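You operate a simulated robot arm through the tools that you are given. There is no shell and no other tool.

You are at the controls of a simulated robot arm. One attempt, no reset.

TASK
Set the four sliders as the white pattern card shows.

Only the result counts: the job must be done as asked and must still hold three seconds after the hand-in. Knocking over, shifting, dropping, spilling or breaking anything else fails it.

THE ROBOT
A 7-joint arm with a two-finger parallel gripper, fixed in place. Base frame: the origin is on the floor under the middle of its stand, x ahead of it, y to its left, z up; the work surface is at about z = 0.74. Readings come in m, degrees, newtons and seconds.
It reaches about 1.247 m from its shoulder. Its first joint turns from -132.0 to 132.0 degrees. Payload 3.91 kg.
Tool frame: the origin (TCP) lies between the finger pads and is the grasp point; the fingertips stand 0.03 m ahead of it; z points along the fingers, y is the line along which they close. Largest opening 0.11 m; finger width 0.02, thickness 0.01; the body of the gripper, 0.048 by 0.112 m, starts 0.055 m behind the TCP.
Orientation is that of the tool frame in the base frame, as [roll, pitch, yaw] about the fixed x, y, z axes, in that order (R = Rz(yaw) Ry(pitch) Rx(roll)). With the fingers straight down and closing along the base's y, the tool's x points along the base's -x, its y along +y and its z along -z.

THE INTERFACE
- The arm moves only by the tool step_arm. Its argument "motion" is a list of rows, each a list of 7 numbers: the shift along the base's x, y, z in units of 30 mm (1.0 is 30 mm), then the turn, a rotation vector about the base's x, y, z in units of 6 degrees (1.0 is 6 degrees), then the opening, from 0 (shut) to 1 (fully open). In form: [[tx, ty, tz, rx, ry, rz, gripper], ...]. A call has 1 to 20 rows; each row shifts and turns the commanded pose from where the row before left it. A call with a number of a shift or a turn outside -1 to 1 is refused whole. Rows are played at 5 a second. More than 0.05 m and 8.6 degrees between two rows, or a gripper value outside its range, and nothing of the call is played. Where a pose cannot be reached the arm comes as near as it can. A force on the tool above 40 N (or 10 N above the force at the start of the call, whichever is more), or a blocked arm, ends the call early, and 0.2 s more pass. Each finger travels about 0.108 m/s and halts on what it meets, pressing with about 30 N; the grip force reading is that of the motor and also rises with nothing between the fingers. The clock runs only during rows and for 0.2 s after the last one: add rows that do not move to give the fingers time. The reply holds the time, the measured pose of the TCP, the force on the tool along the base axes, the opening and the grip force, in the units named above and with some noise, with the torque about the TCP (base axes, N m) and any sound that the robot's microphone picked up.
- Cameras (640 x 400 px; columns grow to the right, rows downward): "scene" is fixed at [0.2198, 0.6484, 1.5582]; the picture's right is [0.52, 0.85, 0.00], its down [0.81, -0.50, -0.31] and it looks along [-0.26, 0.16, -0.95] (base axes); focal length 218 px, centre (320, 200). "wrist" rides on the gripper at [0.072, 0.017, -0.103] in the tool frame; the picture's right is [-0.23, 0.97, 0.00], its down [-0.76, -0.18, -0.62] and it looks along [-0.61, -0.14, 0.78] (tool axes); focal length 222 px, centre (320, 200). There is no depth. A picture from a camera that has moved, and an enlarged one, comes with that camera's place and axes in the base frame and with its lens. The place of the scene camera against the robot may be out by one fixed shift of up to 0.025 m in any direction.
- snapshot(camera): a new picture of that camera. No time passes.
- inspect(camera, box): a new picture of the part [left, top, right, bottom] of that camera's present view, enlarged. No time passes.
- close_job(): hands the job in; it is judged then, once.

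Places have to be worked out from the pictures, the camera data and where the tool is seen. Open the gripper and draw the arm clear of the work before you hand the job in, unless the task says otherwise.

The tools are called after ">>>" as name(argument=value, ...) on one line, values as JSON. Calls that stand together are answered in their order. step_arm: Moves the arm, as the interface text tells. Its arguments: {"type":"object","properties":{"motion":{"type":"array"}},"required":["motion"]} The other tools are called the same way: snapshot (camera) takes a picture; inspect (camera, box) takes an enlarged picture of a part of a camera's view; close_job () hands the job in.

At the start:

```text
t: 0.0
eef_pos: [0.2167, 0.5907, 1.105]
ee_rot: [180.0, -0.1, -179.9]
force: [0.6, -0.4, 0.4]
moment: [0.0, -0.03, 0.02]
width: 0.1099
finger_force: 0.1
```

scene: 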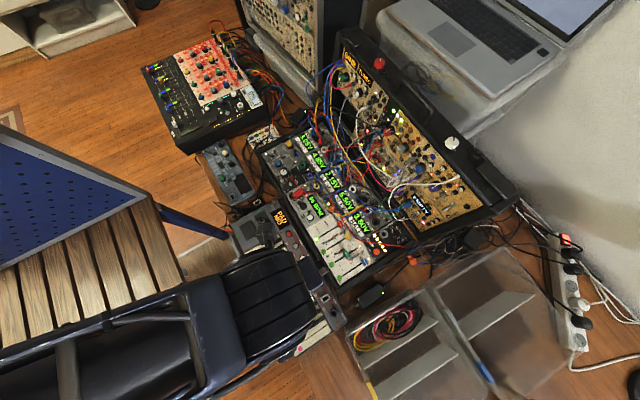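
wrist: 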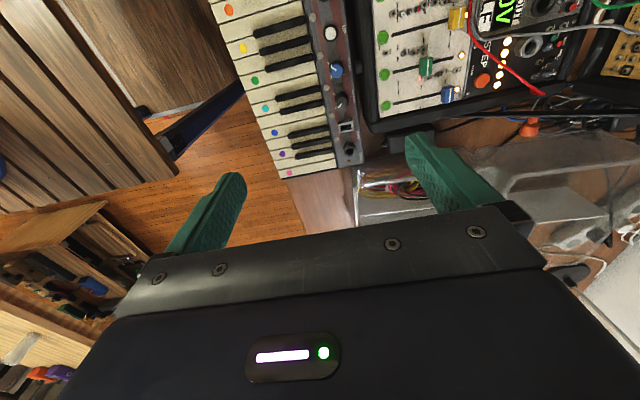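

The scene shows a modular synth with a slider panel near the middle; I'll enlarge that area in both cameras to find the sliders and the pattern card.

>>> inspect(camera="scene", box=[240, 120, 440, 300])

>>> inspect(camera="wrist", box=[340, 0, 640, 190])

>>> inspect(camera="scene", box=[290, 190, 400, 290])

```text
2.22 times, centred on (340, 210) of scene
camera zoom: at [0.2198, 0.6484, 1.5582], right [0.52, 0.85, 0.0], down [0.81, -0.5, -0.31], along [-0.26, 0.16, -0.95], focal length 485 px, centre (276, 178)
```

zoom: 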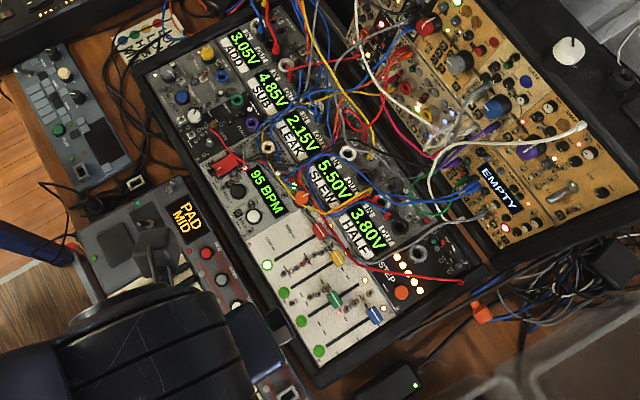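

```text
2.11 times, centred on (490, 95) of wrist
camera zoom: at [0.1437, 0.608, 1.2082], right [0.23, 0.97, 0.0], down [0.76, -0.18, 0.62], along [0.61, -0.14, -0.78], focal length 468 px, centre (-38, 421)
```

zoom: 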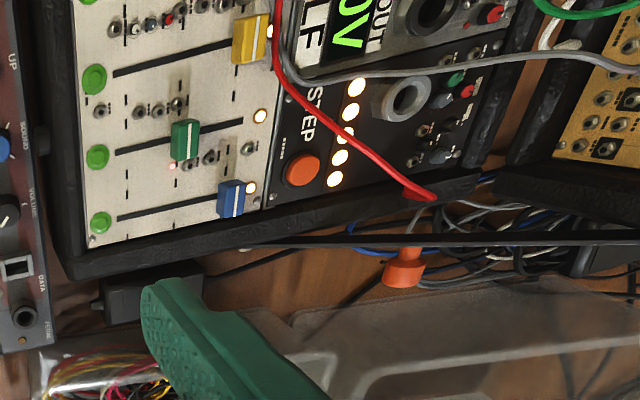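

```text
4.00 times, centred on (345, 240) of scene
camera zoom: at [0.2198, 0.6484, 1.5582], right [0.52, 0.85, 0.0], down [0.81, -0.5, -0.31], along [-0.26, 0.16, -0.95], focal length 873 px, centre (220, 40)
```

zoom: 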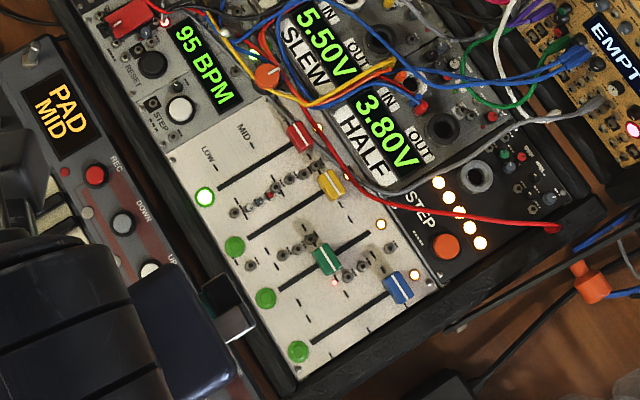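

Four sliders (red, yellow, green, blue) sit in a white panel; there's a small white item with coloured dots near (262,137) in the scene that may be the pattern card. I'll enlarge it and other parts of the scene.

>>> inspect(camera="scene", box=[235, 115, 295, 155])

>>> inspect(camera="scene", box=[200, 180, 350, 370])

>>> inspect(camera="scene", box=[120, 20, 280, 160])

>>> inspect(camera="wrist", box=[200, 0, 400, 200])

```text
10.00 times, centred on (265, 135) of scene
camera zoom: at [0.2198, 0.6484, 1.5582], right [0.52, 0.85, 0.0], down [0.81, -0.5, -0.31], along [-0.26, 0.16, -0.95], focal length 2182 px, centre (870, 850)
```

zoom: 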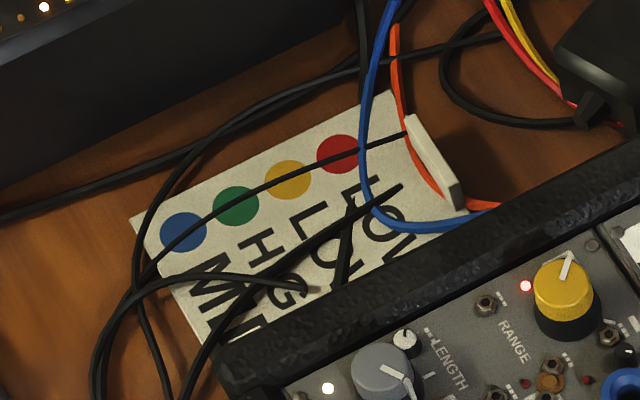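

```text
2.11 times, centred on (275, 275) of scene
camera zoom: at [0.2198, 0.6484, 1.5582], right [0.52, 0.85, 0.0], down [0.81, -0.5, -0.31], along [-0.26, 0.16, -0.95], focal length 459 px, centre (415, 42)
```

zoom: 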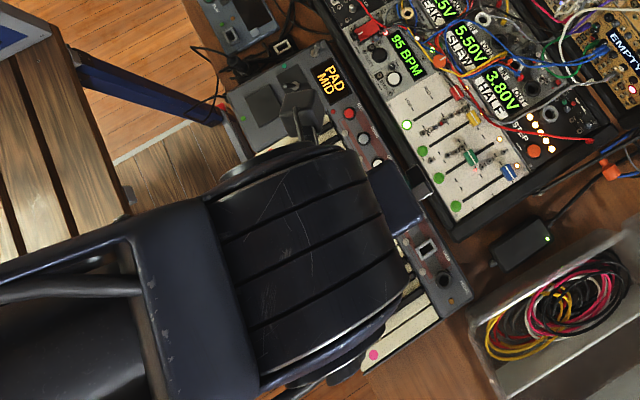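

```text
2.86 times, centred on (200, 90) of scene
camera zoom: at [0.2198, 0.6484, 1.5582], right [0.52, 0.85, 0.0], down [0.81, -0.5, -0.31], along [-0.26, 0.16, -0.95], focal length 624 px, centre (663, 514)
```

zoom: 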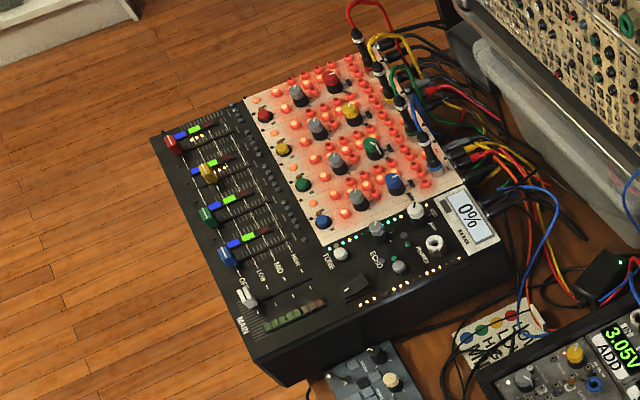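

```text
2.00 times, centred on (300, 100) of wrist
camera zoom: at [0.1437, 0.608, 1.2082], right [0.23, 0.97, 0.0], down [0.76, -0.18, 0.62], along [0.61, -0.14, -0.78], focal length 444 px, centre (360, 400)
```

zoom: 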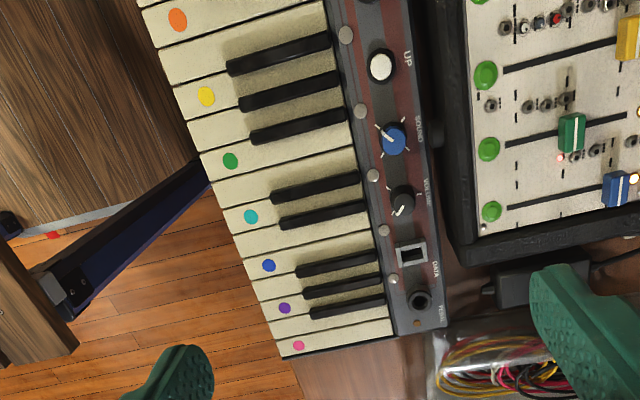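

The card under the rack edge shows red LOW, yellow LO(W), green HIG(H), blue MI(D) as far as I can read. The rack panel has exactly four sliders near x≈0.12–0.28, y≈0.79. I'll move the hand up and back in x so that the wrist camera can see the panel well.

>>> step_arm(motion=[[-1, 0.6, 0, 0, 0, 0, 1], [-1, 0.6, 0, 0, 0, 0, 1], [-1, 0.6, 0, 0, 0, 0, 1], [-1, 0.6, 0, 0, 0, 0, 1], [-1, 0.6, 0, 0, 0, 0, 1], [-1, 0.6, 0, 0, 0, 0, 1]])

```text
t: 1.4
eef_pos: [0.0347, 0.6989, 1.107]
ee_rot: [179.9, 0.0, 179.9]
force: [0.7, 0.1, 0.0]
moment: [0.0, 0.04, 0.02]
width: 0.1101
finger_force: 0.1
```

The hand is now at (0.035, 0.699, 1.107) with no contact. I'll look with both cameras.

>>> snapshot(camera="wrist")

>>> snapshot(camera="scene")

```text
taken
camera wrist: at [-0.0377, 0.7158, 1.2106], right [0.23, 0.97, 0.0], down [0.76, -0.18, 0.62], along [0.61, -0.14, -0.78], focal length 222 px, centre (320, 200)
```

wrist: 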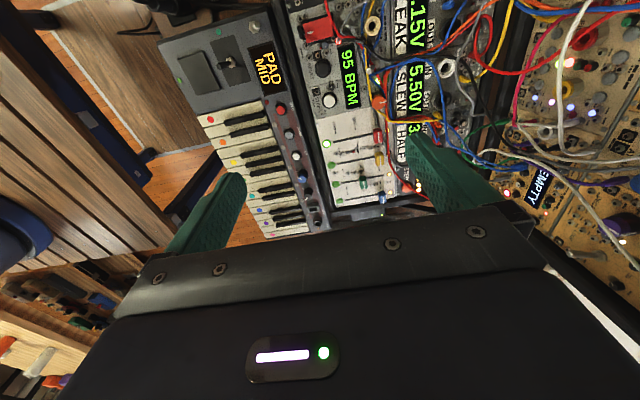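

```text
taken
```

scene: 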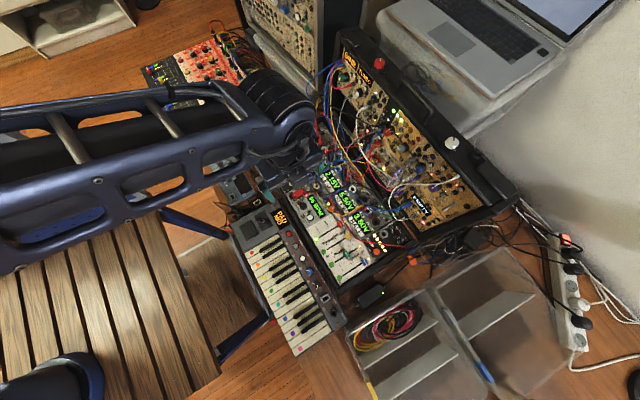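

>>> inspect(camera="wrist", box=[290, 80, 450, 220])

>>> inspect(camera="scene", box=[290, 200, 380, 290])

```text
2.86 times, centred on (370, 150) of wrist
camera zoom: at [-0.0377, 0.7158, 1.2106], right [0.23, 0.97, 0.0], down [0.76, -0.18, 0.62], along [0.61, -0.14, -0.78], focal length 635 px, centre (177, 343)
```

zoom: 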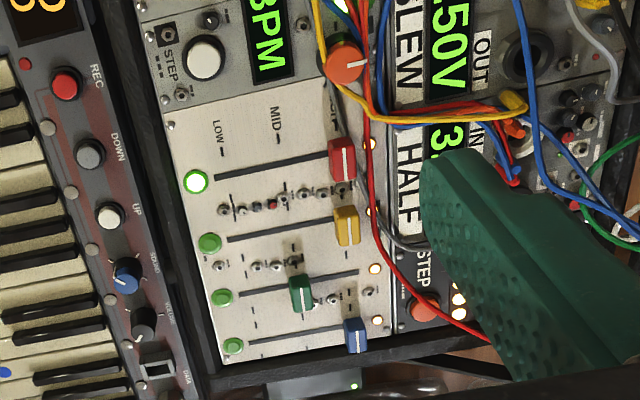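

```text
4.44 times, centred on (335, 245) of scene
camera zoom: at [0.2198, 0.6484, 1.5582], right [0.52, 0.85, 0.0], down [0.81, -0.5, -0.31], along [-0.26, 0.16, -0.95], focal length 970 px, centre (253, 0)
```

zoom: 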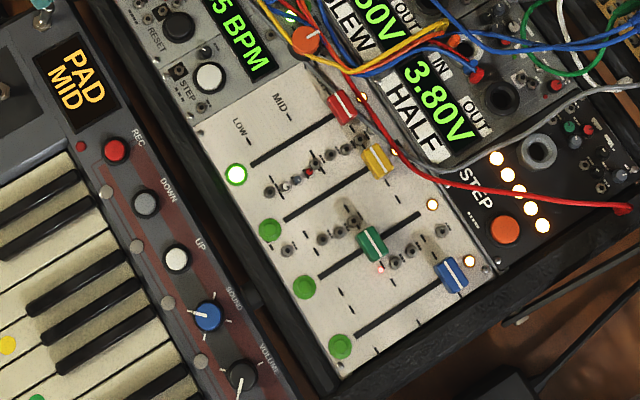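

The rack panel reads LOW / MID / (HIGH, under the cable) with red, yellow, blue at the high end and green about mid. The mixer also has coloured faders, so I'll pull the arm back to the start position to inspect the mixer and the card closely from the scene camera.

>>> step_arm(motion=[[1, -0.6, 0, 0, 0, 0, 1], [1, -0.6, 0, 0, 0, 0, 1], [1, -0.6, 0, 0, 0, 0, 1], [1, -0.6, 0, 0, 0, 0, 1], [1, -0.6, 0, 0, 0, 0, 1], [1, -0.6, 0, 0, 0, 0, 1]])

>>> inspect(camera="scene", box=[135, 50, 235, 150])

>>> inspect(camera="scene", box=[150, 60, 210, 105])

>>> inspect(camera="scene", box=[245, 122, 285, 152])

>>> inspect(camera="scene", box=[300, 205, 360, 250])

>>> inspect(camera="scene", box=[310, 230, 370, 290])

```text
t: 2.8
eef_pos: [0.2148, 0.5907, 1.1051]
ee_rot: [179.9, -0.1, -179.8]
force: [-0.9, 0.4, -0.2]
moment: [0.02, -0.03, -0.03]
width: 0.1098
finger_force: 0.1
```

```text
4.00 times, centred on (185, 100) of scene
camera zoom: at [0.2198, 0.6484, 1.5582], right [0.52, 0.85, 0.0], down [0.81, -0.5, -0.31], along [-0.26, 0.16, -0.95], focal length 873 px, centre (860, 600)
```

zoom: 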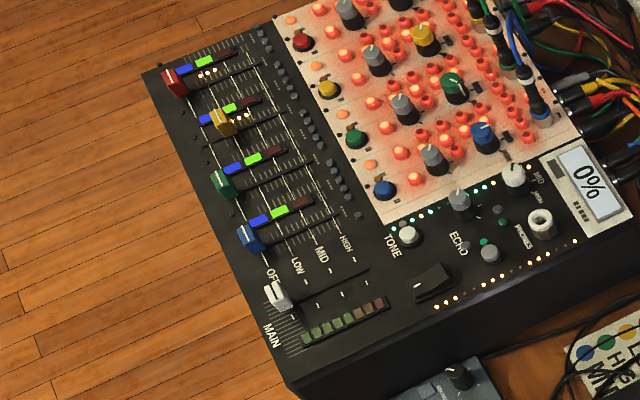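

```text
8.89 times, centred on (180, 82) of scene
camera zoom: at [0.2198, 0.6484, 1.5582], right [0.52, 0.85, 0.0], down [0.81, -0.5, -0.31], along [-0.26, 0.16, -0.95], focal length 1940 px, centre (1564, 1244)
```

zoom: 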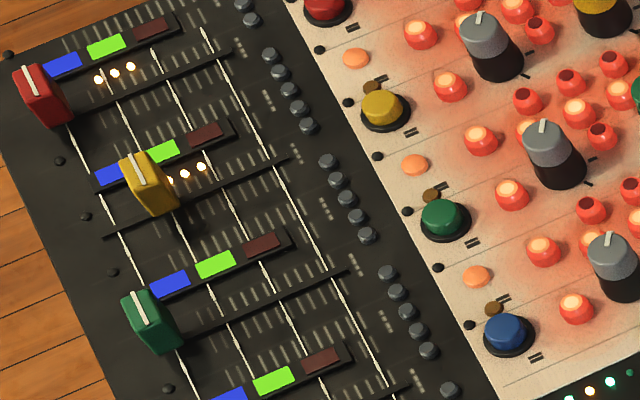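

```text
13.33 times, centred on (265, 137) of scene
camera zoom: at [0.2198, 0.6484, 1.5582], right [0.52, 0.85, 0.0], down [0.81, -0.5, -0.31], along [-0.26, 0.16, -0.95], focal length 2910 px, centre (1053, 1040)
```

zoom: 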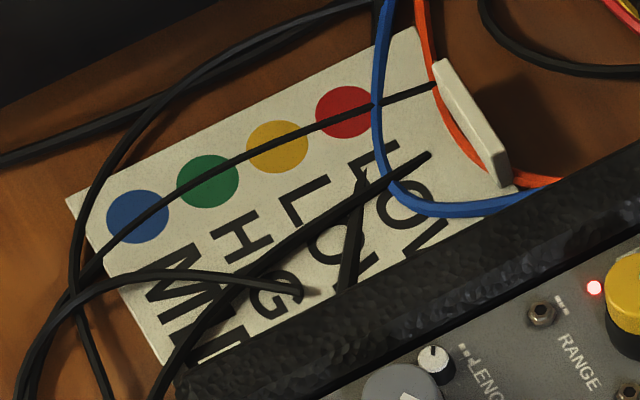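

```text
8.89 times, centred on (330, 228) of scene
camera zoom: at [0.2198, 0.6484, 1.5582], right [0.52, 0.85, 0.0], down [0.81, -0.5, -0.31], along [-0.26, 0.16, -0.95], focal length 1940 px, centre (231, -44)
```

zoom: 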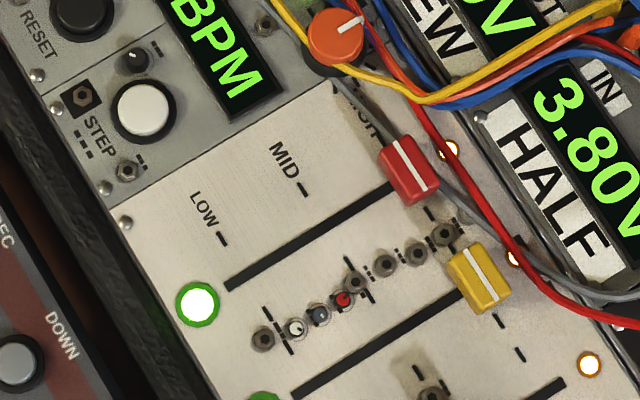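

```text
6.67 times, centred on (340, 260) of scene
camera zoom: at [0.2198, 0.6484, 1.5582], right [0.52, 0.85, 0.0], down [0.81, -0.5, -0.31], along [-0.26, 0.16, -0.95], focal length 1455 px, centre (187, -200)
```

zoom: 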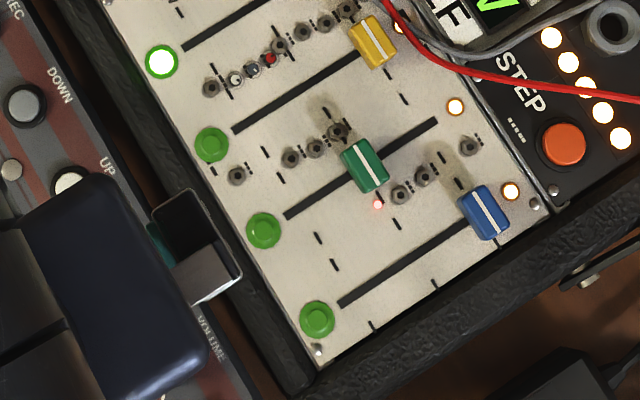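

The card reads red LOW, yellow LOW, green HIGH, blue MID, and the panel of a four-step sequencer in the rack has exactly four sliders with LOW/MID/HIGH ticks (the mixer has five with OFF). Triangulating, the knob tops are at z≈0.844, x≈0.135/0.180/0.226/0.272, y≈0.778 (HIGH) and 0.744 (MID), LOW ≈0.707. I'll yaw the tool 90° so fingers close along x, with the camera looking +y over the panel.

>>> step_arm(motion=[[0, 0.15, 0, 0, 0, 1, 1], [0, 0.15, 0, 0, 0, 1, 1], [0, 0.15, 0, 0, 0, 1, 1], [0, 0.15, 0, 0, 0, 1, 1], [0, 0.15, 0, 0, 0, 1, 1], [0, 0.15, 0, 0, 0, 1, 1], [0, 0.15, 0, 0, 0, 1, 1], [0, 0.15, 0, 0, 0, 1, 1], [0, 0.15, 0, 0, 0, 1, 1], [0, 0.15, 0, 0, 0, 1, 1], [0, 0.15, 0, 0, 0, 1, 1], [0, 0.15, 0, 0, 0, 1, 1], [0, 0.15, 0, 0, 0, 1, 1], [0, 0.15, 0, 0, 0, 1, 1], [0, 0.15, 0, 0, 0, 1, 1]])

>>> snapshot(camera="wrist")

>>> snapshot(camera="scene")

```text
t: 6.0
eef_pos: [0.2156, 0.6597, 1.1029]
ee_rot: [-179.9, 0.1, -89.9]
force: [-0.2, -0.4, -0.3]
moment: [0.01, 0.01, -0.02]
width: 0.11
finger_force: 0.1
```

```text
taken
camera wrist: at [0.199, 0.5862, 1.2076], right [-0.97, 0.23, 0.0], down [0.18, 0.76, 0.62], along [0.14, 0.61, -0.78], focal length 222 px, centre (320, 200)
```

wrist: 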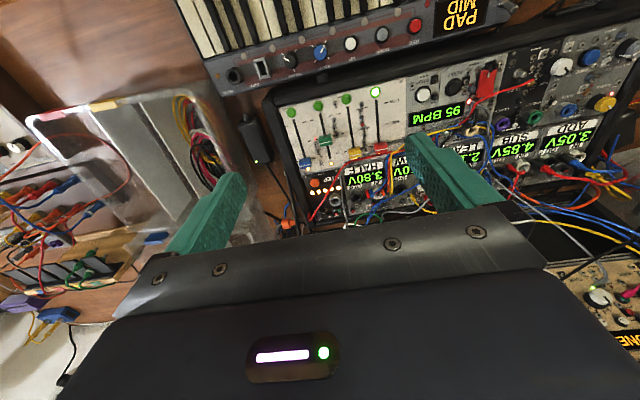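

```text
taken
```

scene: 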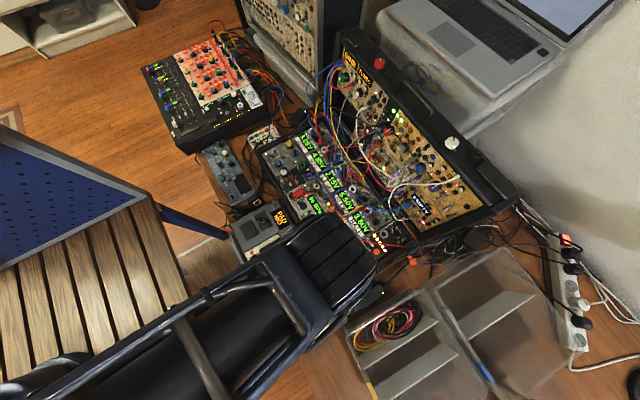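

The yaw worked and the panel is visible upside down in the wrist view. I'll zoom in on the slider area.

>>> inspect(camera="wrist", box=[270, 70, 430, 230])

>>> inspect(camera="wrist", box=[280, 80, 400, 180])

```text
2.50 times, centred on (350, 150) of wrist
camera zoom: at [0.199, 0.5862, 1.2076], right [-0.97, 0.23, 0.0], down [0.18, 0.76, 0.62], along [0.14, 0.61, -0.78], focal length 555 px, centre (245, 325)
```

zoom: 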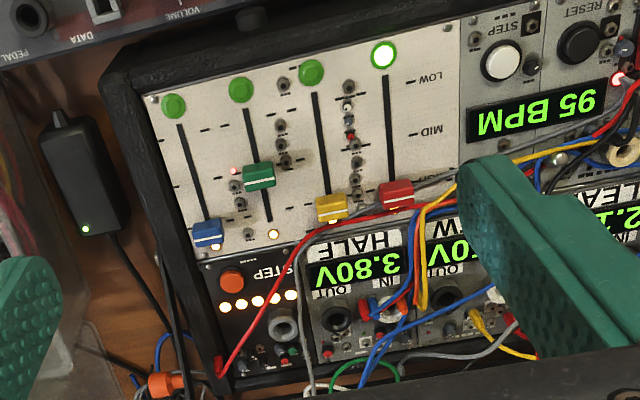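

```text
4.00 times, centred on (340, 130) of wrist
camera zoom: at [0.199, 0.5862, 1.2076], right [-0.97, 0.23, 0.0], down [0.18, 0.76, 0.62], along [0.14, 0.61, -0.78], focal length 888 px, centre (240, 480)
```

zoom: 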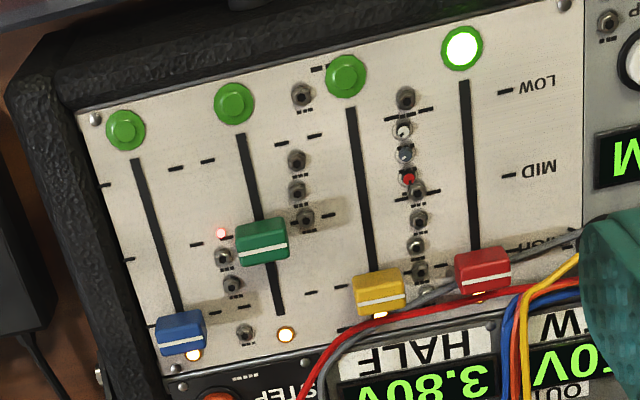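

Panel surface is at z≈0.83, knob tops at about 0.855. I'll lower the hand and move slightly +y for a closer, more vertical look at the knobs, ticks and the cable near the red/yellow sliders.

>>> step_arm(motion=[[-0.1, 0.5, -0.8, 0, 0, 0, 1], [-0.1, 0.5, -0.8, 0, 0, 0, 1], [-0.1, 0.5, -0.8, 0, 0, 0, 1], [-0.1, 0.5, -0.8, 0, 0, 0, 1]])

>>> snapshot(camera="wrist")

>>> inspect(camera="wrist", box=[250, 40, 450, 190])

```text
t: 7.0
eef_pos: [0.2044, 0.719, 1.0076]
ee_rot: [180.0, 0.0, -90.0]
force: [0.9, -0.5, 0.3]
moment: [0.03, -0.03, -0.02]
width: 0.1105
finger_force: 0.0
```

```text
taken
camera wrist: at [0.1872, 0.6463, 1.1115], right [-0.97, 0.23, 0.0], down [0.18, 0.76, 0.62], along [0.14, 0.61, -0.78], focal length 222 px, centre (320, 200)
```

wrist: 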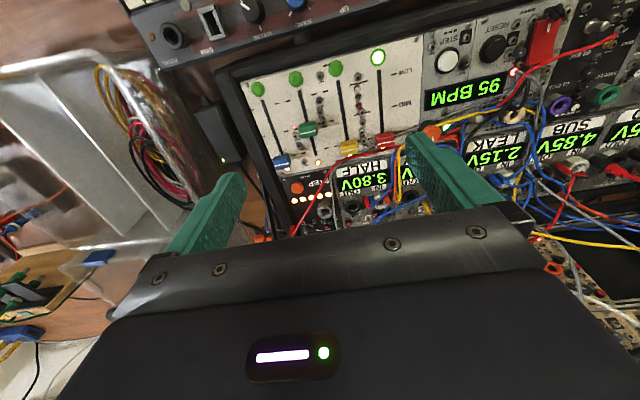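

```text
2.67 times, centred on (350, 115) of wrist
camera zoom: at [0.1872, 0.6463, 1.1115], right [-0.97, 0.23, 0.0], down [0.18, 0.76, 0.62], along [0.14, 0.61, -0.78], focal length 592 px, centre (240, 427)
```

zoom: 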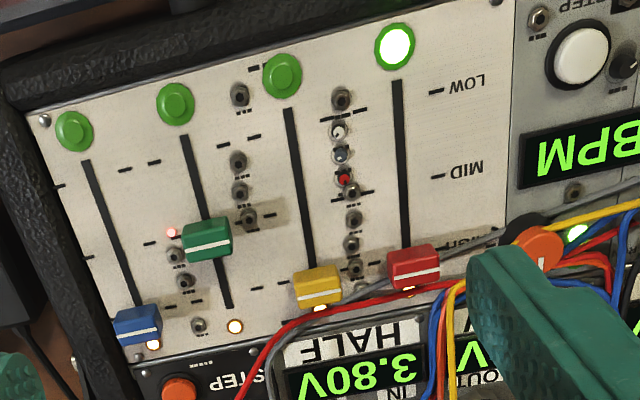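

Everything lines up: LOW tick y≈0.710, MID ≈0.746, HIGH ≈0.781; knobs are ~24 mm wide in x with tops at z≈0.854, and the cables near red/yellow lie low (z≈0.84). I'll start with the blue slider (free of cables): hover above it with the fingers part closed.

>>> step_arm(motion=[[0.72, 0.62, -0.6, 0, 0, 0, 0.36], [0.72, 0.62, -0.6, 0, 0, 0, 0.36], [0.73, 0.63, -0.6, 0, 0, 0, 0.36], [0, 0, 0, 0, 0, 0, 0.36], [0, 0, 0, 0, 0, 0, 0.36]])

>>> snapshot(camera="wrist")

>>> inspect(camera="wrist", box=[230, 60, 430, 220])

>>> inspect(camera="scene", box=[280, 180, 420, 300])

```text
t: 8.2
eef_pos: [0.2692, 0.7752, 0.955]
ee_rot: [179.8, 0.0, -90.2]
force: [0.1, 0.5, 0.3]
moment: [0.02, 0.02, 0.01]
width: 0.0396
finger_force: 0.1
```

```text
taken
camera wrist: at [0.2522, 0.7026, 1.0583], right [-0.97, 0.23, 0.0], down [0.18, 0.76, 0.62], along [0.14, 0.61, -0.78], focal length 222 px, centre (320, 200)
```

wrist: 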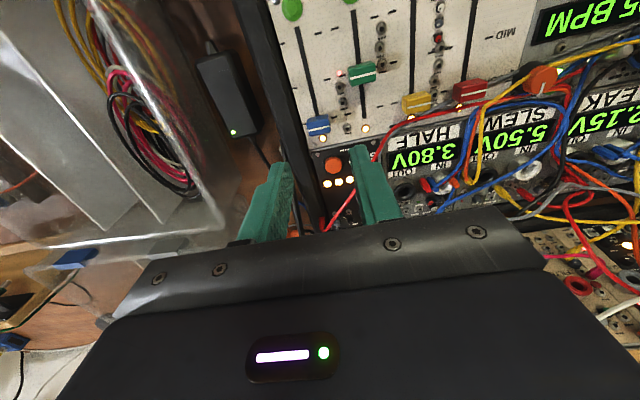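

```text
2.50 times, centred on (330, 140) of wrist
camera zoom: at [0.2522, 0.7026, 1.0583], right [-0.97, 0.23, 0.0], down [0.18, 0.76, 0.62], along [0.14, 0.61, -0.78], focal length 555 px, centre (295, 350)
```

zoom: 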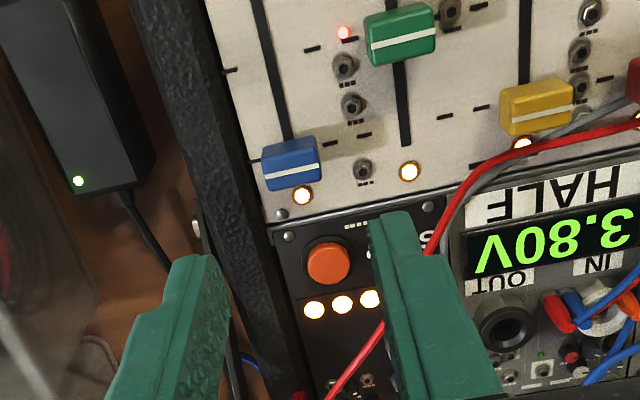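

```text
3.33 times, centred on (350, 240) of scene
camera zoom: at [0.2198, 0.6484, 1.5582], right [0.52, 0.85, 0.0], down [0.81, -0.5, -0.31], along [-0.26, 0.16, -0.95], focal length 727 px, centre (220, 67)
```

zoom: 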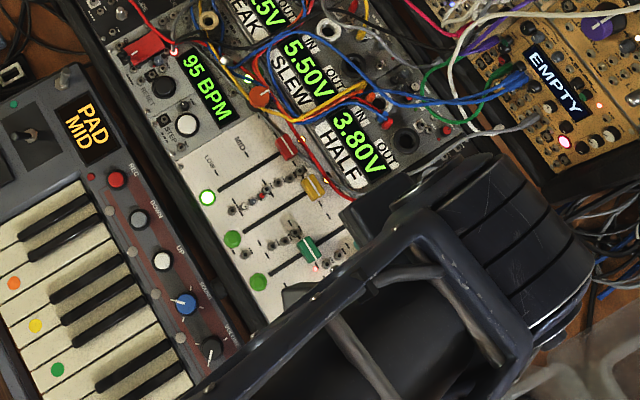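

The fingers straddle the blue knob (x≈0.270) with about 9 mm spare on each side. I'll lower to TCP z≈0.877 (tips at ≈0.847), without closing yet.

>>> step_arm(motion=[[0.05, 0, -0.65, 0, 0, 0, 0.36], [0, 0, -0.65, 0, 0, 0, 0.36], [0, 0, -0.65, 0, 0, 0, 0.36], [0, 0, -0.65, 0, 0, 0, 0.36], [0, 0, 0, 0, 0, 0, 0.36]])

>>> snapshot(camera="wrist")

>>> inspect(camera="wrist", box=[230, 100, 430, 260])

>>> inspect(camera="scene", box=[290, 190, 400, 290])

```text
t: 9.4
eef_pos: [0.2694, 0.7751, 0.8774]
ee_rot: [-180.0, 0.0, -90.0]
force: [-0.4, -0.3, 0.0]
moment: [0.0, 0.01, 0.04]
width: 0.0397
finger_force: 0.1
```

```text
taken
camera wrist: at [0.2535, 0.7023, 0.9799], right [-0.97, 0.23, 0.0], down [0.18, 0.76, 0.62], along [0.14, 0.61, -0.78], focal length 222 px, centre (320, 200)
```

wrist: 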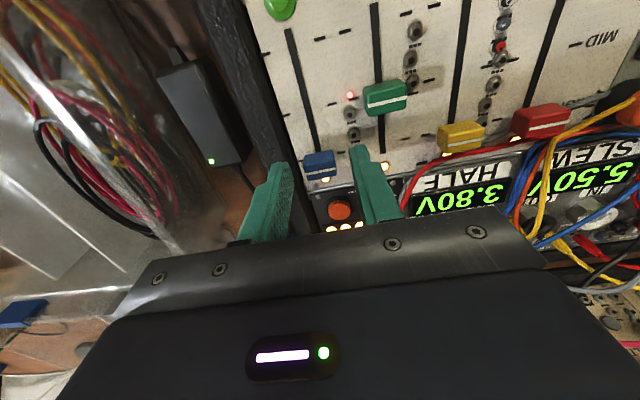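

```text
2.50 times, centred on (330, 180) of wrist
camera zoom: at [0.2535, 0.7023, 0.9799], right [-0.97, 0.23, 0.0], down [0.18, 0.76, 0.62], along [0.14, 0.61, -0.78], focal length 555 px, centre (295, 250)
```

zoom: 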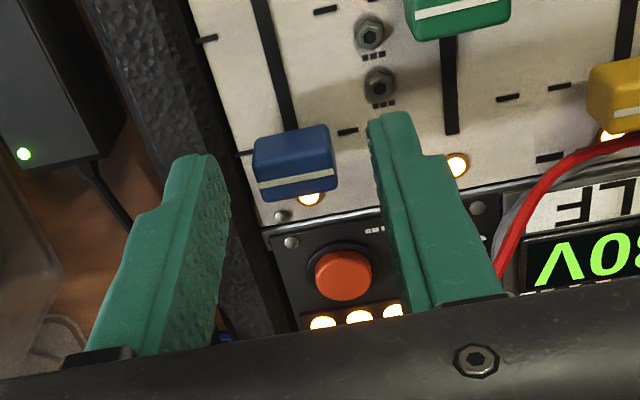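

```text
4.00 times, centred on (345, 240) of scene
camera zoom: at [0.2198, 0.6484, 1.5582], right [0.52, 0.85, 0.0], down [0.81, -0.5, -0.31], along [-0.26, 0.16, -0.95], focal length 873 px, centre (220, 40)
```

zoom: 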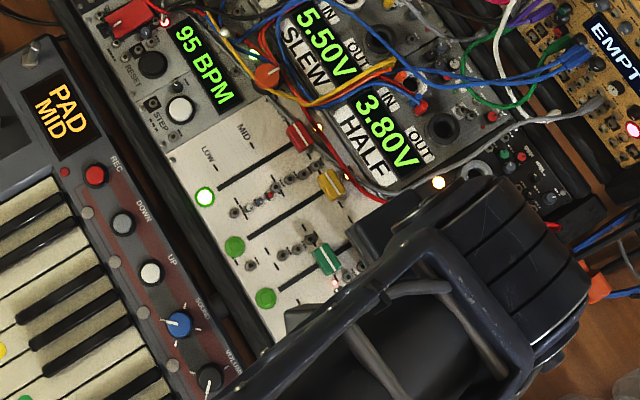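

No contact, and the tips bracket the blue knob at the right spot. I'll close the fingers on it here and check the width.

>>> step_arm(motion=[[0.03, 0, 0, 0, 0, 0, 0.1], [0, 0, 0, 0, 0, 0, 0.1], [0, 0, 0, 0, 0, 0, 0.1]])

>>> inspect(camera="wrist", box=[230, 100, 430, 260])

```text
t: 10.2
eef_pos: [0.2706, 0.7752, 0.8754]
ee_rot: [179.9, 0.1, -89.9]
force: [-1.8, -0.4, -6.0]
moment: [0.06, 0.04, 0.01]
width: 0.0206
finger_force: 45.2
```

```text
2.50 times, centred on (330, 180) of wrist
camera zoom: at [0.2543, 0.7023, 0.9801], right [-0.97, 0.23, 0.0], down [0.18, 0.76, 0.62], along [0.14, 0.61, -0.78], focal length 555 px, centre (295, 250)
```

zoom: 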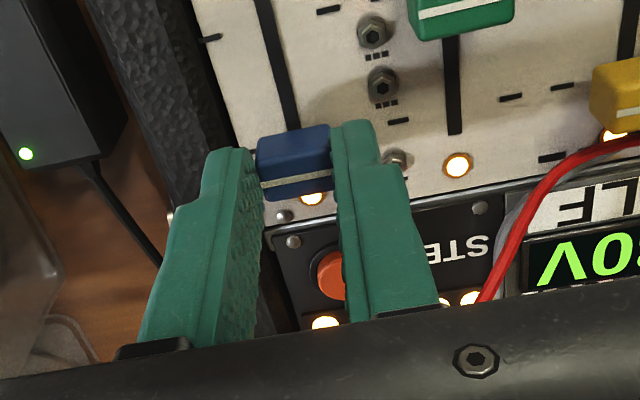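

Gripped the blue knob (width 0.0206, 45 N grip). I'll drag it about 30 mm toward −y to the MID mark.

>>> step_arm(motion=[[0, -0.25, 0, 0, 0, 0, 0.1], [0, -0.25, 0, 0, 0, 0, 0.1], [0, -0.25, 0, 0, 0, 0, 0.1], [0, -0.25, 0, 0, 0, 0, 0.1], [0, 0, 0, 0, 0, 0, 0.1]])

>>> inspect(camera="wrist", box=[230, 100, 430, 260])

```text
t: 11.4
eef_pos: [0.2714, 0.7457, 0.8758]
ee_rot: [179.9, 0.1, -90.0]
force: [-4.5, -0.5, -11.6]
moment: [-0.12, 0.15, 0.0]
width: 0.0202
finger_force: 45.0
```

```text
2.50 times, centred on (330, 180) of wrist
camera zoom: at [0.2544, 0.673, 0.9801], right [-0.97, 0.23, 0.0], down [0.18, 0.76, 0.62], along [0.14, 0.61, -0.78], focal length 555 px, centre (295, 250)
```

zoom: 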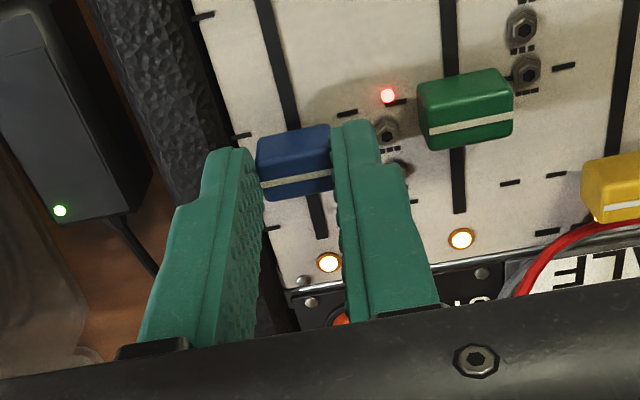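

The blue knob followed the gripper. I'll release slightly, lift, and view it from more directly above to check it against the MID tick.

>>> step_arm(motion=[[0, 0, 0, 0, 0, 0, 0.3], [0, 0, 0, 0, 0, 0, 0.3], [0, 0, 0.6, 0, 0, 0, 0.3], [0, 0, 1, 0, 0, 0, 0.3], [0, 0, 1, 0, 0, 0, 0.36], [0, 0.5, 0.5, 0, 0, 0, 0.36], [0, 0.7, 0.3, 0, 0, 0, 0.36], [0, 0.7, 0, 0, 0, 0, 0.36], [0, 0.5, 0, 0, 0, 0, 0.36]])

>>> snapshot(camera="wrist")

>>> inspect(camera="wrist", box=[230, 0, 430, 130])

```text
t: 13.4
eef_pos: [0.2713, 0.8183, 0.9792]
ee_rot: [180.0, 0.0, -90.0]
force: [0.1, 0.4, -0.1]
moment: [0.01, 0.05, 0.02]
width: 0.0399
finger_force: 0.0
```

```text
taken
camera wrist: at [0.2544, 0.745, 1.0827], right [-0.97, 0.23, 0.0], down [0.18, 0.76, 0.62], along [0.14, 0.61, -0.78], focal length 222 px, centre (320, 200)
```

wrist: 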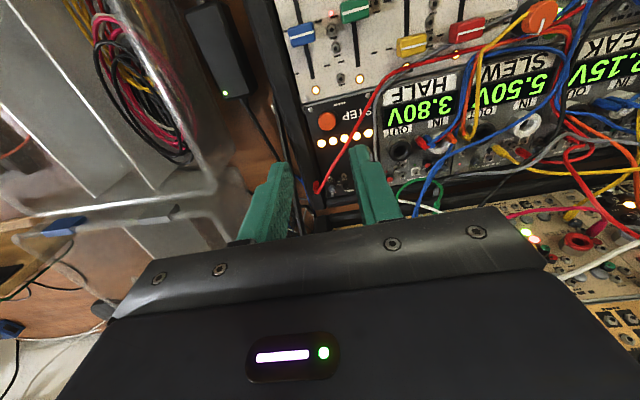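

```text
3.08 times, centred on (330, 65) of wrist
camera zoom: at [0.2544, 0.745, 1.0827], right [-0.97, 0.23, 0.0], down [0.18, 0.76, 0.62], along [0.14, 0.61, -0.78], focal length 684 px, centre (289, 615)
```

zoom: 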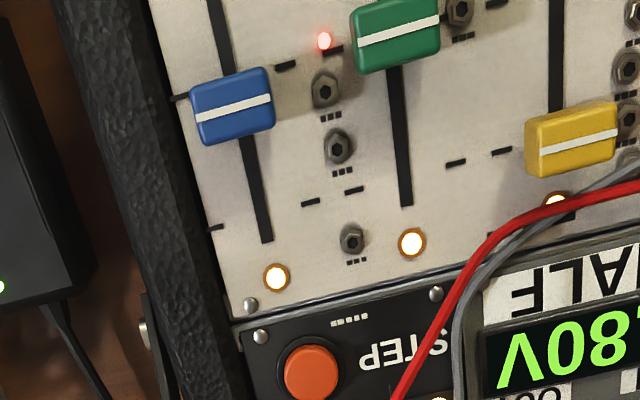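

Viewed from above, MID is at y≈0.745 and HIGH ≈0.780; green sits at 0.7456 (MID), yellow at 0.780 (HIGH), and blue is now at 0.7495, about 4.7 mm short of MID. I'll go back, re-grip blue, and move it by −4.7 mm.

>>> step_arm(motion=[[0, -0.8, 0, 0, 0, 0, 0.31], [0, -0.8, 0, 0, 0, 0, 0.31], [0, -0.69, 0, 0, 0, 0, 0.31], [0, 0, -0.85, 0, 0, 0, 0.31], [0, 0, -0.85, 0, 0, 0, 0.31], [0, 0, -0.85, 0, 0, 0, 0.31], [0, 0, -0.85, 0, 0, 0, 0.31], [0, 0, 0, 0, 0, 0, 0.31]])

>>> inspect(camera="wrist", box=[230, 100, 430, 260])

```text
t: 15.2
eef_pos: [0.273, 0.7488, 0.8758]
ee_rot: [180.0, 0.0, -90.1]
force: [-0.1, -0.2, 0.4]
moment: [0.0, 0.0, 0.0]
width: 0.0341
finger_force: 0.1
```

```text
2.50 times, centred on (330, 180) of wrist
camera zoom: at [0.2564, 0.6759, 0.9792], right [-0.97, 0.23, 0.0], down [0.18, 0.76, 0.62], along [0.14, 0.61, -0.78], focal length 555 px, centre (295, 250)
```

zoom: 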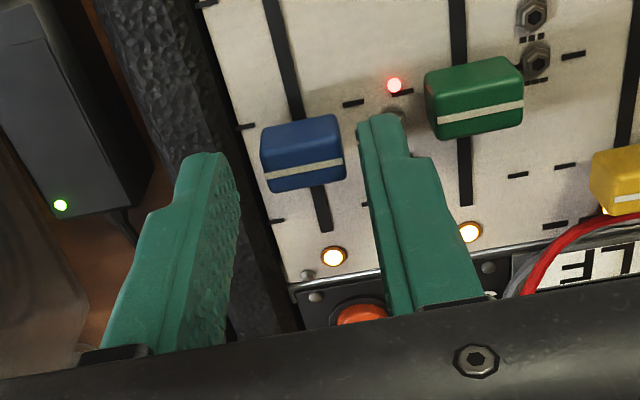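

Bracketing looks right with no contact. I'll close, move −4.7 mm in y, then release and lift for a check.

>>> step_arm(motion=[[-0.05, 0, 0, 0, 0, 0, 0.1], [0, 0, 0, 0, 0, 0, 0.1], [0, 0, 0, 0, 0, 0, 0.1], [0, -0.08, 0, 0, 0, 0, 0.1], [0, -0.075, 0, 0, 0, 0, 0.1], [0, 0, 0, 0, 0, 0, 0.1]])

>>> step_arm(motion=[[0, 0, 0, 0, 0, 0, 0.3], [0, 0, 0, 0, 0, 0, 0.3], [0, 0, 0.6, 0, 0, 0, 0.3], [0, 0, 1, 0, 0, 0, 0.3], [0, 0, 1, 0, 0, 0, 0.36], [0, 0.5, 0.5, 0, 0, 0, 0.36], [0, 0.7, 0.3, 0, 0, 0, 0.36], [0, 0.7, 0, 0, 0, 0, 0.36], [0, 0.5, 0, 0, 0, 0, 0.36]])

>>> inspect(camera="wrist", box=[230, 0, 430, 130])

```text
t: 16.6
eef_pos: [0.2694, 0.7436, 0.8752]
ee_rot: [180.0, -0.1, -89.9]
force: [5.8, -0.6, -9.9]
moment: [-0.11, -0.17, 0.0]
width: 0.0205
finger_force: 45.1
```

```text
t: 18.6
eef_pos: [0.2697, 0.8165, 0.9788]
ee_rot: [179.9, -0.1, -90.1]
force: [0.0, -0.3, -0.5]
moment: [-0.01, 0.01, 0.01]
width: 0.0396
finger_force: 0.1
```

```text
3.08 times, centred on (330, 65) of wrist
camera zoom: at [0.2533, 0.7436, 1.083], right [-0.97, 0.23, 0.0], down [0.18, 0.76, 0.62], along [0.14, 0.61, -0.78], focal length 684 px, centre (289, 615)
```

zoom: 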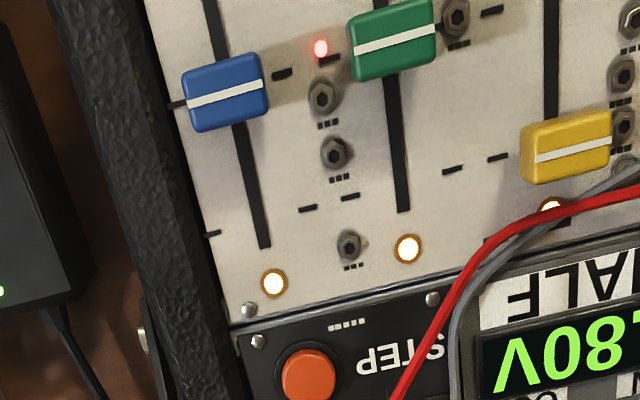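

Blue now sits at y≈0.7454 against MID 0.7446 — good. Next is green (x≈0.225, y≈0.746): hover, descend with a 33 mm opening.

>>> step_arm(motion=[[-0.5, -0.78, 0, 0, 0, 0, 0.31], [-0.5, -0.78, 0, 0, 0, 0, 0.31], [-0.49, -0.78, 0, 0, 0, 0, 0.31], [0, 0, -0.85, 0, 0, 0, 0.31], [0, 0, -0.85, 0, 0, 0, 0.31], [0, 0, -0.85, 0, 0, 0, 0.31], [0, 0, -0.85, 0, 0, 0, 0.31], [0, 0, 0, 0, 0, 0, 0.31]])

>>> inspect(camera="wrist", box=[230, 100, 430, 260])

```text
t: 20.4
eef_pos: [0.2258, 0.7448, 0.874]
ee_rot: [180.0, 0.0, -90.0]
force: [0.8, -0.6, 0.0]
moment: [-0.01, 0.01, 0.0]
width: 0.0341
finger_force: 0.0
```

```text
2.50 times, centred on (330, 180) of wrist
camera zoom: at [0.2092, 0.6732, 0.9785], right [-0.97, 0.23, 0.0], down [0.18, 0.76, 0.62], along [0.14, 0.61, -0.78], focal length 555 px, centre (295, 250)
```

zoom: 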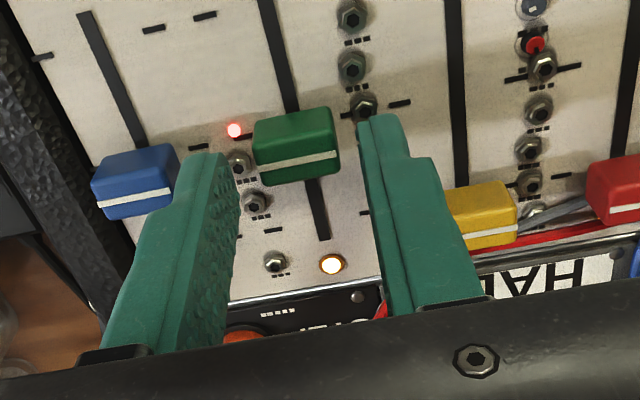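

Fingers bracket the green knob cleanly. I'll grip it and push it +34.8 mm in y to HIGH.

>>> step_arm(motion=[[0, 0, 0, 0, 0, 0, 0.1], [0, 0, 0, 0, 0, 0, 0.1], [0, 0, 0, 0, 0, 0, 0.1], [0, 0.29, 0, 0, 0, 0, 0.1], [0, 0.29, 0, 0, 0, 0, 0.1], [0, 0.29, 0, 0, 0, 0, 0.1], [0, 0.29, 0, 0, 0, 0, 0.1], [0, 0, 0, 0, 0, 0, 0.1]])

>>> inspect(camera="wrist", box=[230, 100, 430, 260])

```text
t: 22.2
eef_pos: [0.2242, 0.7799, 0.8755]
ee_rot: [179.8, 0.0, -90.0]
force: [-6.5, 0.0, -6.7]
moment: [-0.08, 0.17, -0.04]
width: 0.0208
finger_force: 44.8
```

```text
2.50 times, centred on (330, 180) of wrist
camera zoom: at [0.2083, 0.7072, 0.9786], right [-0.97, 0.23, 0.0], down [0.18, 0.76, 0.62], along [0.14, 0.61, -0.78], focal length 555 px, centre (295, 250)
```

zoom: 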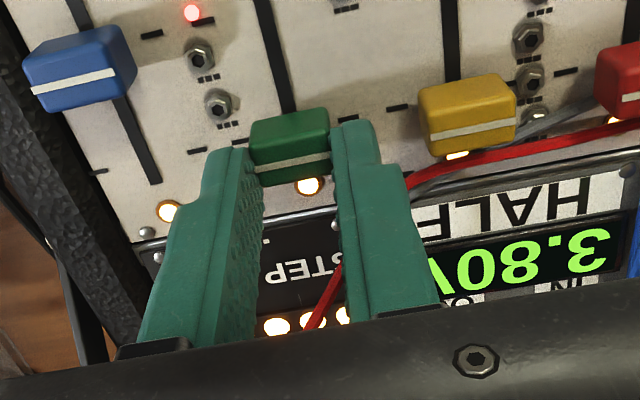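

Green moved along. I'll release, lift and check from above.

>>> step_arm(motion=[[0, 0, 0, 0, 0, 0, 0.3], [0, 0, 0, 0, 0, 0, 0.3], [0, 0, 0.6, 0, 0, 0, 0.3], [0, 0, 1, 0, 0, 0, 0.3], [0, 0, 1, 0, 0, 0, 0.36], [0, 0.4, 0.6, 0, 0, 0, 0.36], [0, 0.5, 0.3, 0, 0, 0, 0.36], [0, 0.5, 0, 0, 0, 0, 0.36]])

>>> snapshot(camera="wrist")

>>> inspect(camera="wrist", box=[230, 0, 430, 130])

```text
t: 24.0
eef_pos: [0.2262, 0.823, 0.9819]
ee_rot: [180.0, 0.1, -90.0]
force: [0.0, -0.1, 0.1]
moment: [0.0, 0.0, -0.03]
width: 0.0396
finger_force: 0.1
```

```text
taken
camera wrist: at [0.2088, 0.7503, 1.0853], right [-0.97, 0.23, 0.0], down [0.18, 0.76, 0.62], along [0.14, 0.61, -0.78], focal length 222 px, centre (320, 200)
```

wrist: 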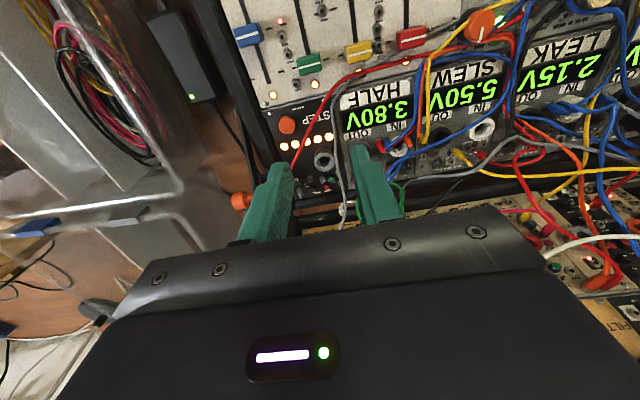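

```text
3.08 times, centred on (330, 65) of wrist
camera zoom: at [0.2088, 0.7503, 1.0853], right [-0.97, 0.23, 0.0], down [0.18, 0.76, 0.62], along [0.14, 0.61, -0.78], focal length 684 px, centre (289, 615)
```

zoom: 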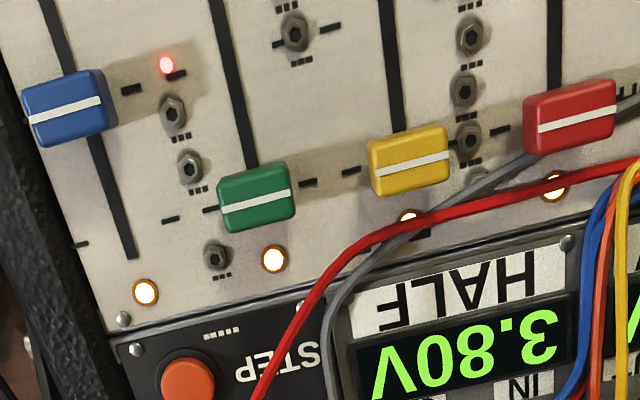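

Green is at y≈0.778 against HIGH 0.780 — fine. Next is yellow (x≈0.180, y≈0.780); I'll approach with the TCP at y≈0.775 to keep the fingers off the grey and red cables behind it.

>>> step_arm(motion=[[-0.5, -0.53, 0, 0, 0, 0, 0.31], [-0.5, -0.53, 0, 0, 0, 0, 0.31], [-0.53, -0.54, 0, 0, 0, 0, 0.31], [0, 0, -0.88, 0, 0, 0, 0.31], [0, 0, -0.88, 0, 0, 0, 0.31], [0, 0, -0.6, 0, 0, 0, 0.31], [0, 0, 0, 0, 0, 0, 0.31]])

>>> snapshot(camera="wrist")

>>> inspect(camera="wrist", box=[230, 100, 430, 260])

>>> inspect(camera="scene", box=[270, 170, 400, 280])

```text
t: 25.6
eef_pos: [0.1792, 0.7724, 0.9111]
ee_rot: [180.0, 0.0, -89.9]
force: [-0.2, 0.4, -0.4]
moment: [0.01, -0.01, -0.02]
width: 0.0342
finger_force: 0.1
```

```text
taken
camera wrist: at [0.1626, 0.7013, 1.0143], right [-0.97, 0.23, 0.0], down [0.18, 0.76, 0.62], along [0.14, 0.61, -0.78], focal length 222 px, centre (320, 200)
```

wrist: 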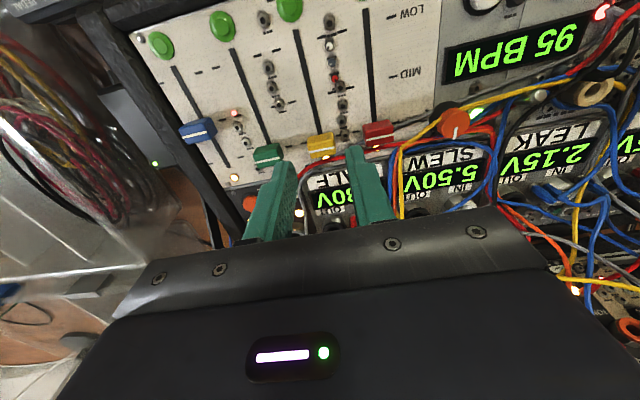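

```text
2.50 times, centred on (330, 180) of wrist
camera zoom: at [0.1626, 0.7013, 1.0143], right [-0.97, 0.23, 0.0], down [0.18, 0.76, 0.62], along [0.14, 0.61, -0.78], focal length 555 px, centre (295, 250)
```

zoom: 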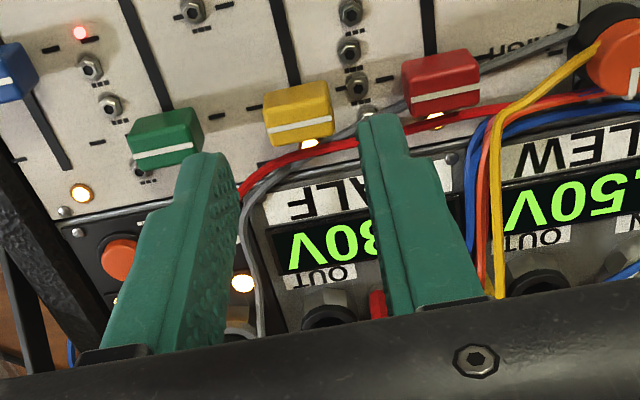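

```text
3.64 times, centred on (335, 225) of scene
camera zoom: at [0.2198, 0.6484, 1.5582], right [0.52, 0.85, 0.0], down [0.81, -0.5, -0.31], along [-0.26, 0.16, -0.95], focal length 794 px, centre (266, 109)
```

zoom: 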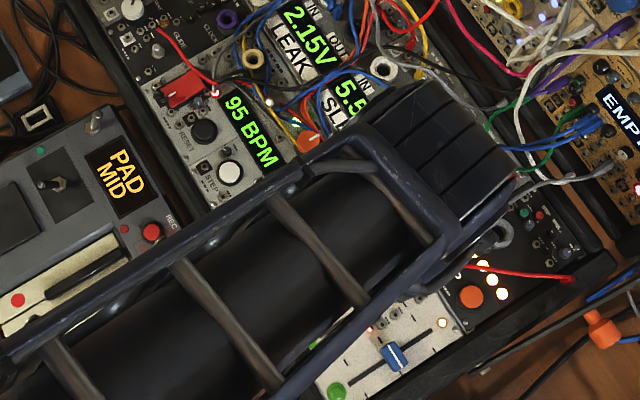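

The fingers are lined up over yellow, between red and green, clear of the cables. I'll descend the last 35 mm.

>>> step_arm(motion=[[0.02, 0.06, -0.4, 0, 0, 0, 0.31], [0, 0, -0.4, 0, 0, 0, 0.31], [0, 0, -0.37, 0, 0, 0, 0.31], [0, 0, 0, 0, 0, 0, 0.31]])

>>> inspect(camera="wrist", box=[230, 100, 430, 260])

```text
t: 26.6
eef_pos: [0.1781, 0.7762, 0.8762]
ee_rot: [-180.0, 0.1, -89.9]
force: [-1.3, 0.2, 0.1]
moment: [0.0, 0.02, -0.03]
width: 0.0342
finger_force: 0.0
```

```text
2.50 times, centred on (330, 180) of wrist
camera zoom: at [0.1627, 0.703, 0.9787], right [-0.97, 0.23, 0.0], down [0.18, 0.76, 0.62], along [0.14, 0.61, -0.78], focal length 555 px, centre (295, 250)
```

zoom: 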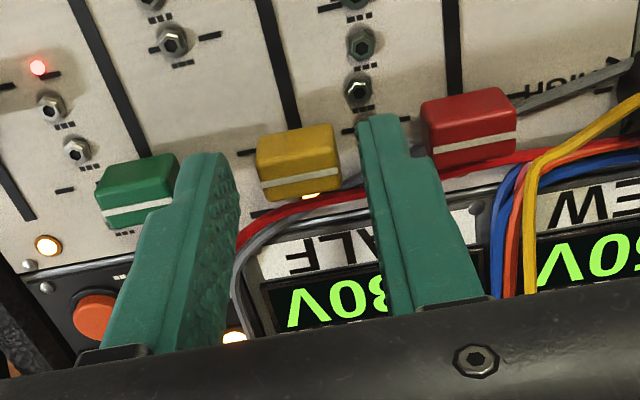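

The yellow knob is bracketed. I'll grip it and drag it 70 mm toward −y to LOW.

>>> step_arm(motion=[[0, 0, 0, 0, 0, 0, 0.1], [0, 0, 0, 0, 0, 0, 0.1], [0, 0, 0, 0, 0, 0, 0.1], [0, -0.3, 0, 0, 0, 0, 0.1], [0, -0.3, 0, 0, 0, 0, 0.1], [0, -0.3, 0, 0, 0, 0, 0.1], [0, -0.3, 0, 0, 0, 0, 0.1], [0, -0.3, 0, 0, 0, 0, 0.1], [0, -0.3, 0, 0, 0, 0, 0.1], [0, -0.3, 0, 0, 0, 0, 0.1], [0, -0.22, 0, 0, 0, 0, 0.1], [0, 0, 0, 0, 0, 0, 0.1]])

>>> inspect(camera="wrist", box=[230, 100, 430, 260])

```text
t: 29.2
eef_pos: [0.1795, 0.7067, 0.8744]
ee_rot: [-180.0, -0.1, -89.9]
force: [-6.1, 0.9, -19.0]
moment: [-0.13, 0.12, -0.01]
width: 0.0206
finger_force: 45.0
```

```text
2.50 times, centred on (330, 180) of wrist
camera zoom: at [0.1623, 0.6336, 0.9789], right [-0.97, 0.23, 0.0], down [0.18, 0.76, 0.62], along [0.14, 0.61, -0.78], focal length 555 px, centre (295, 250)
```

zoom: 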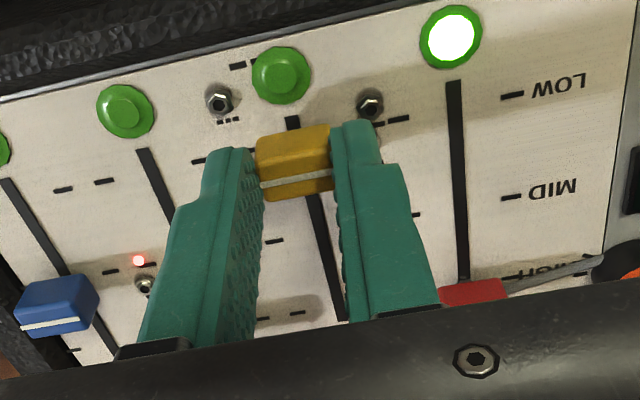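

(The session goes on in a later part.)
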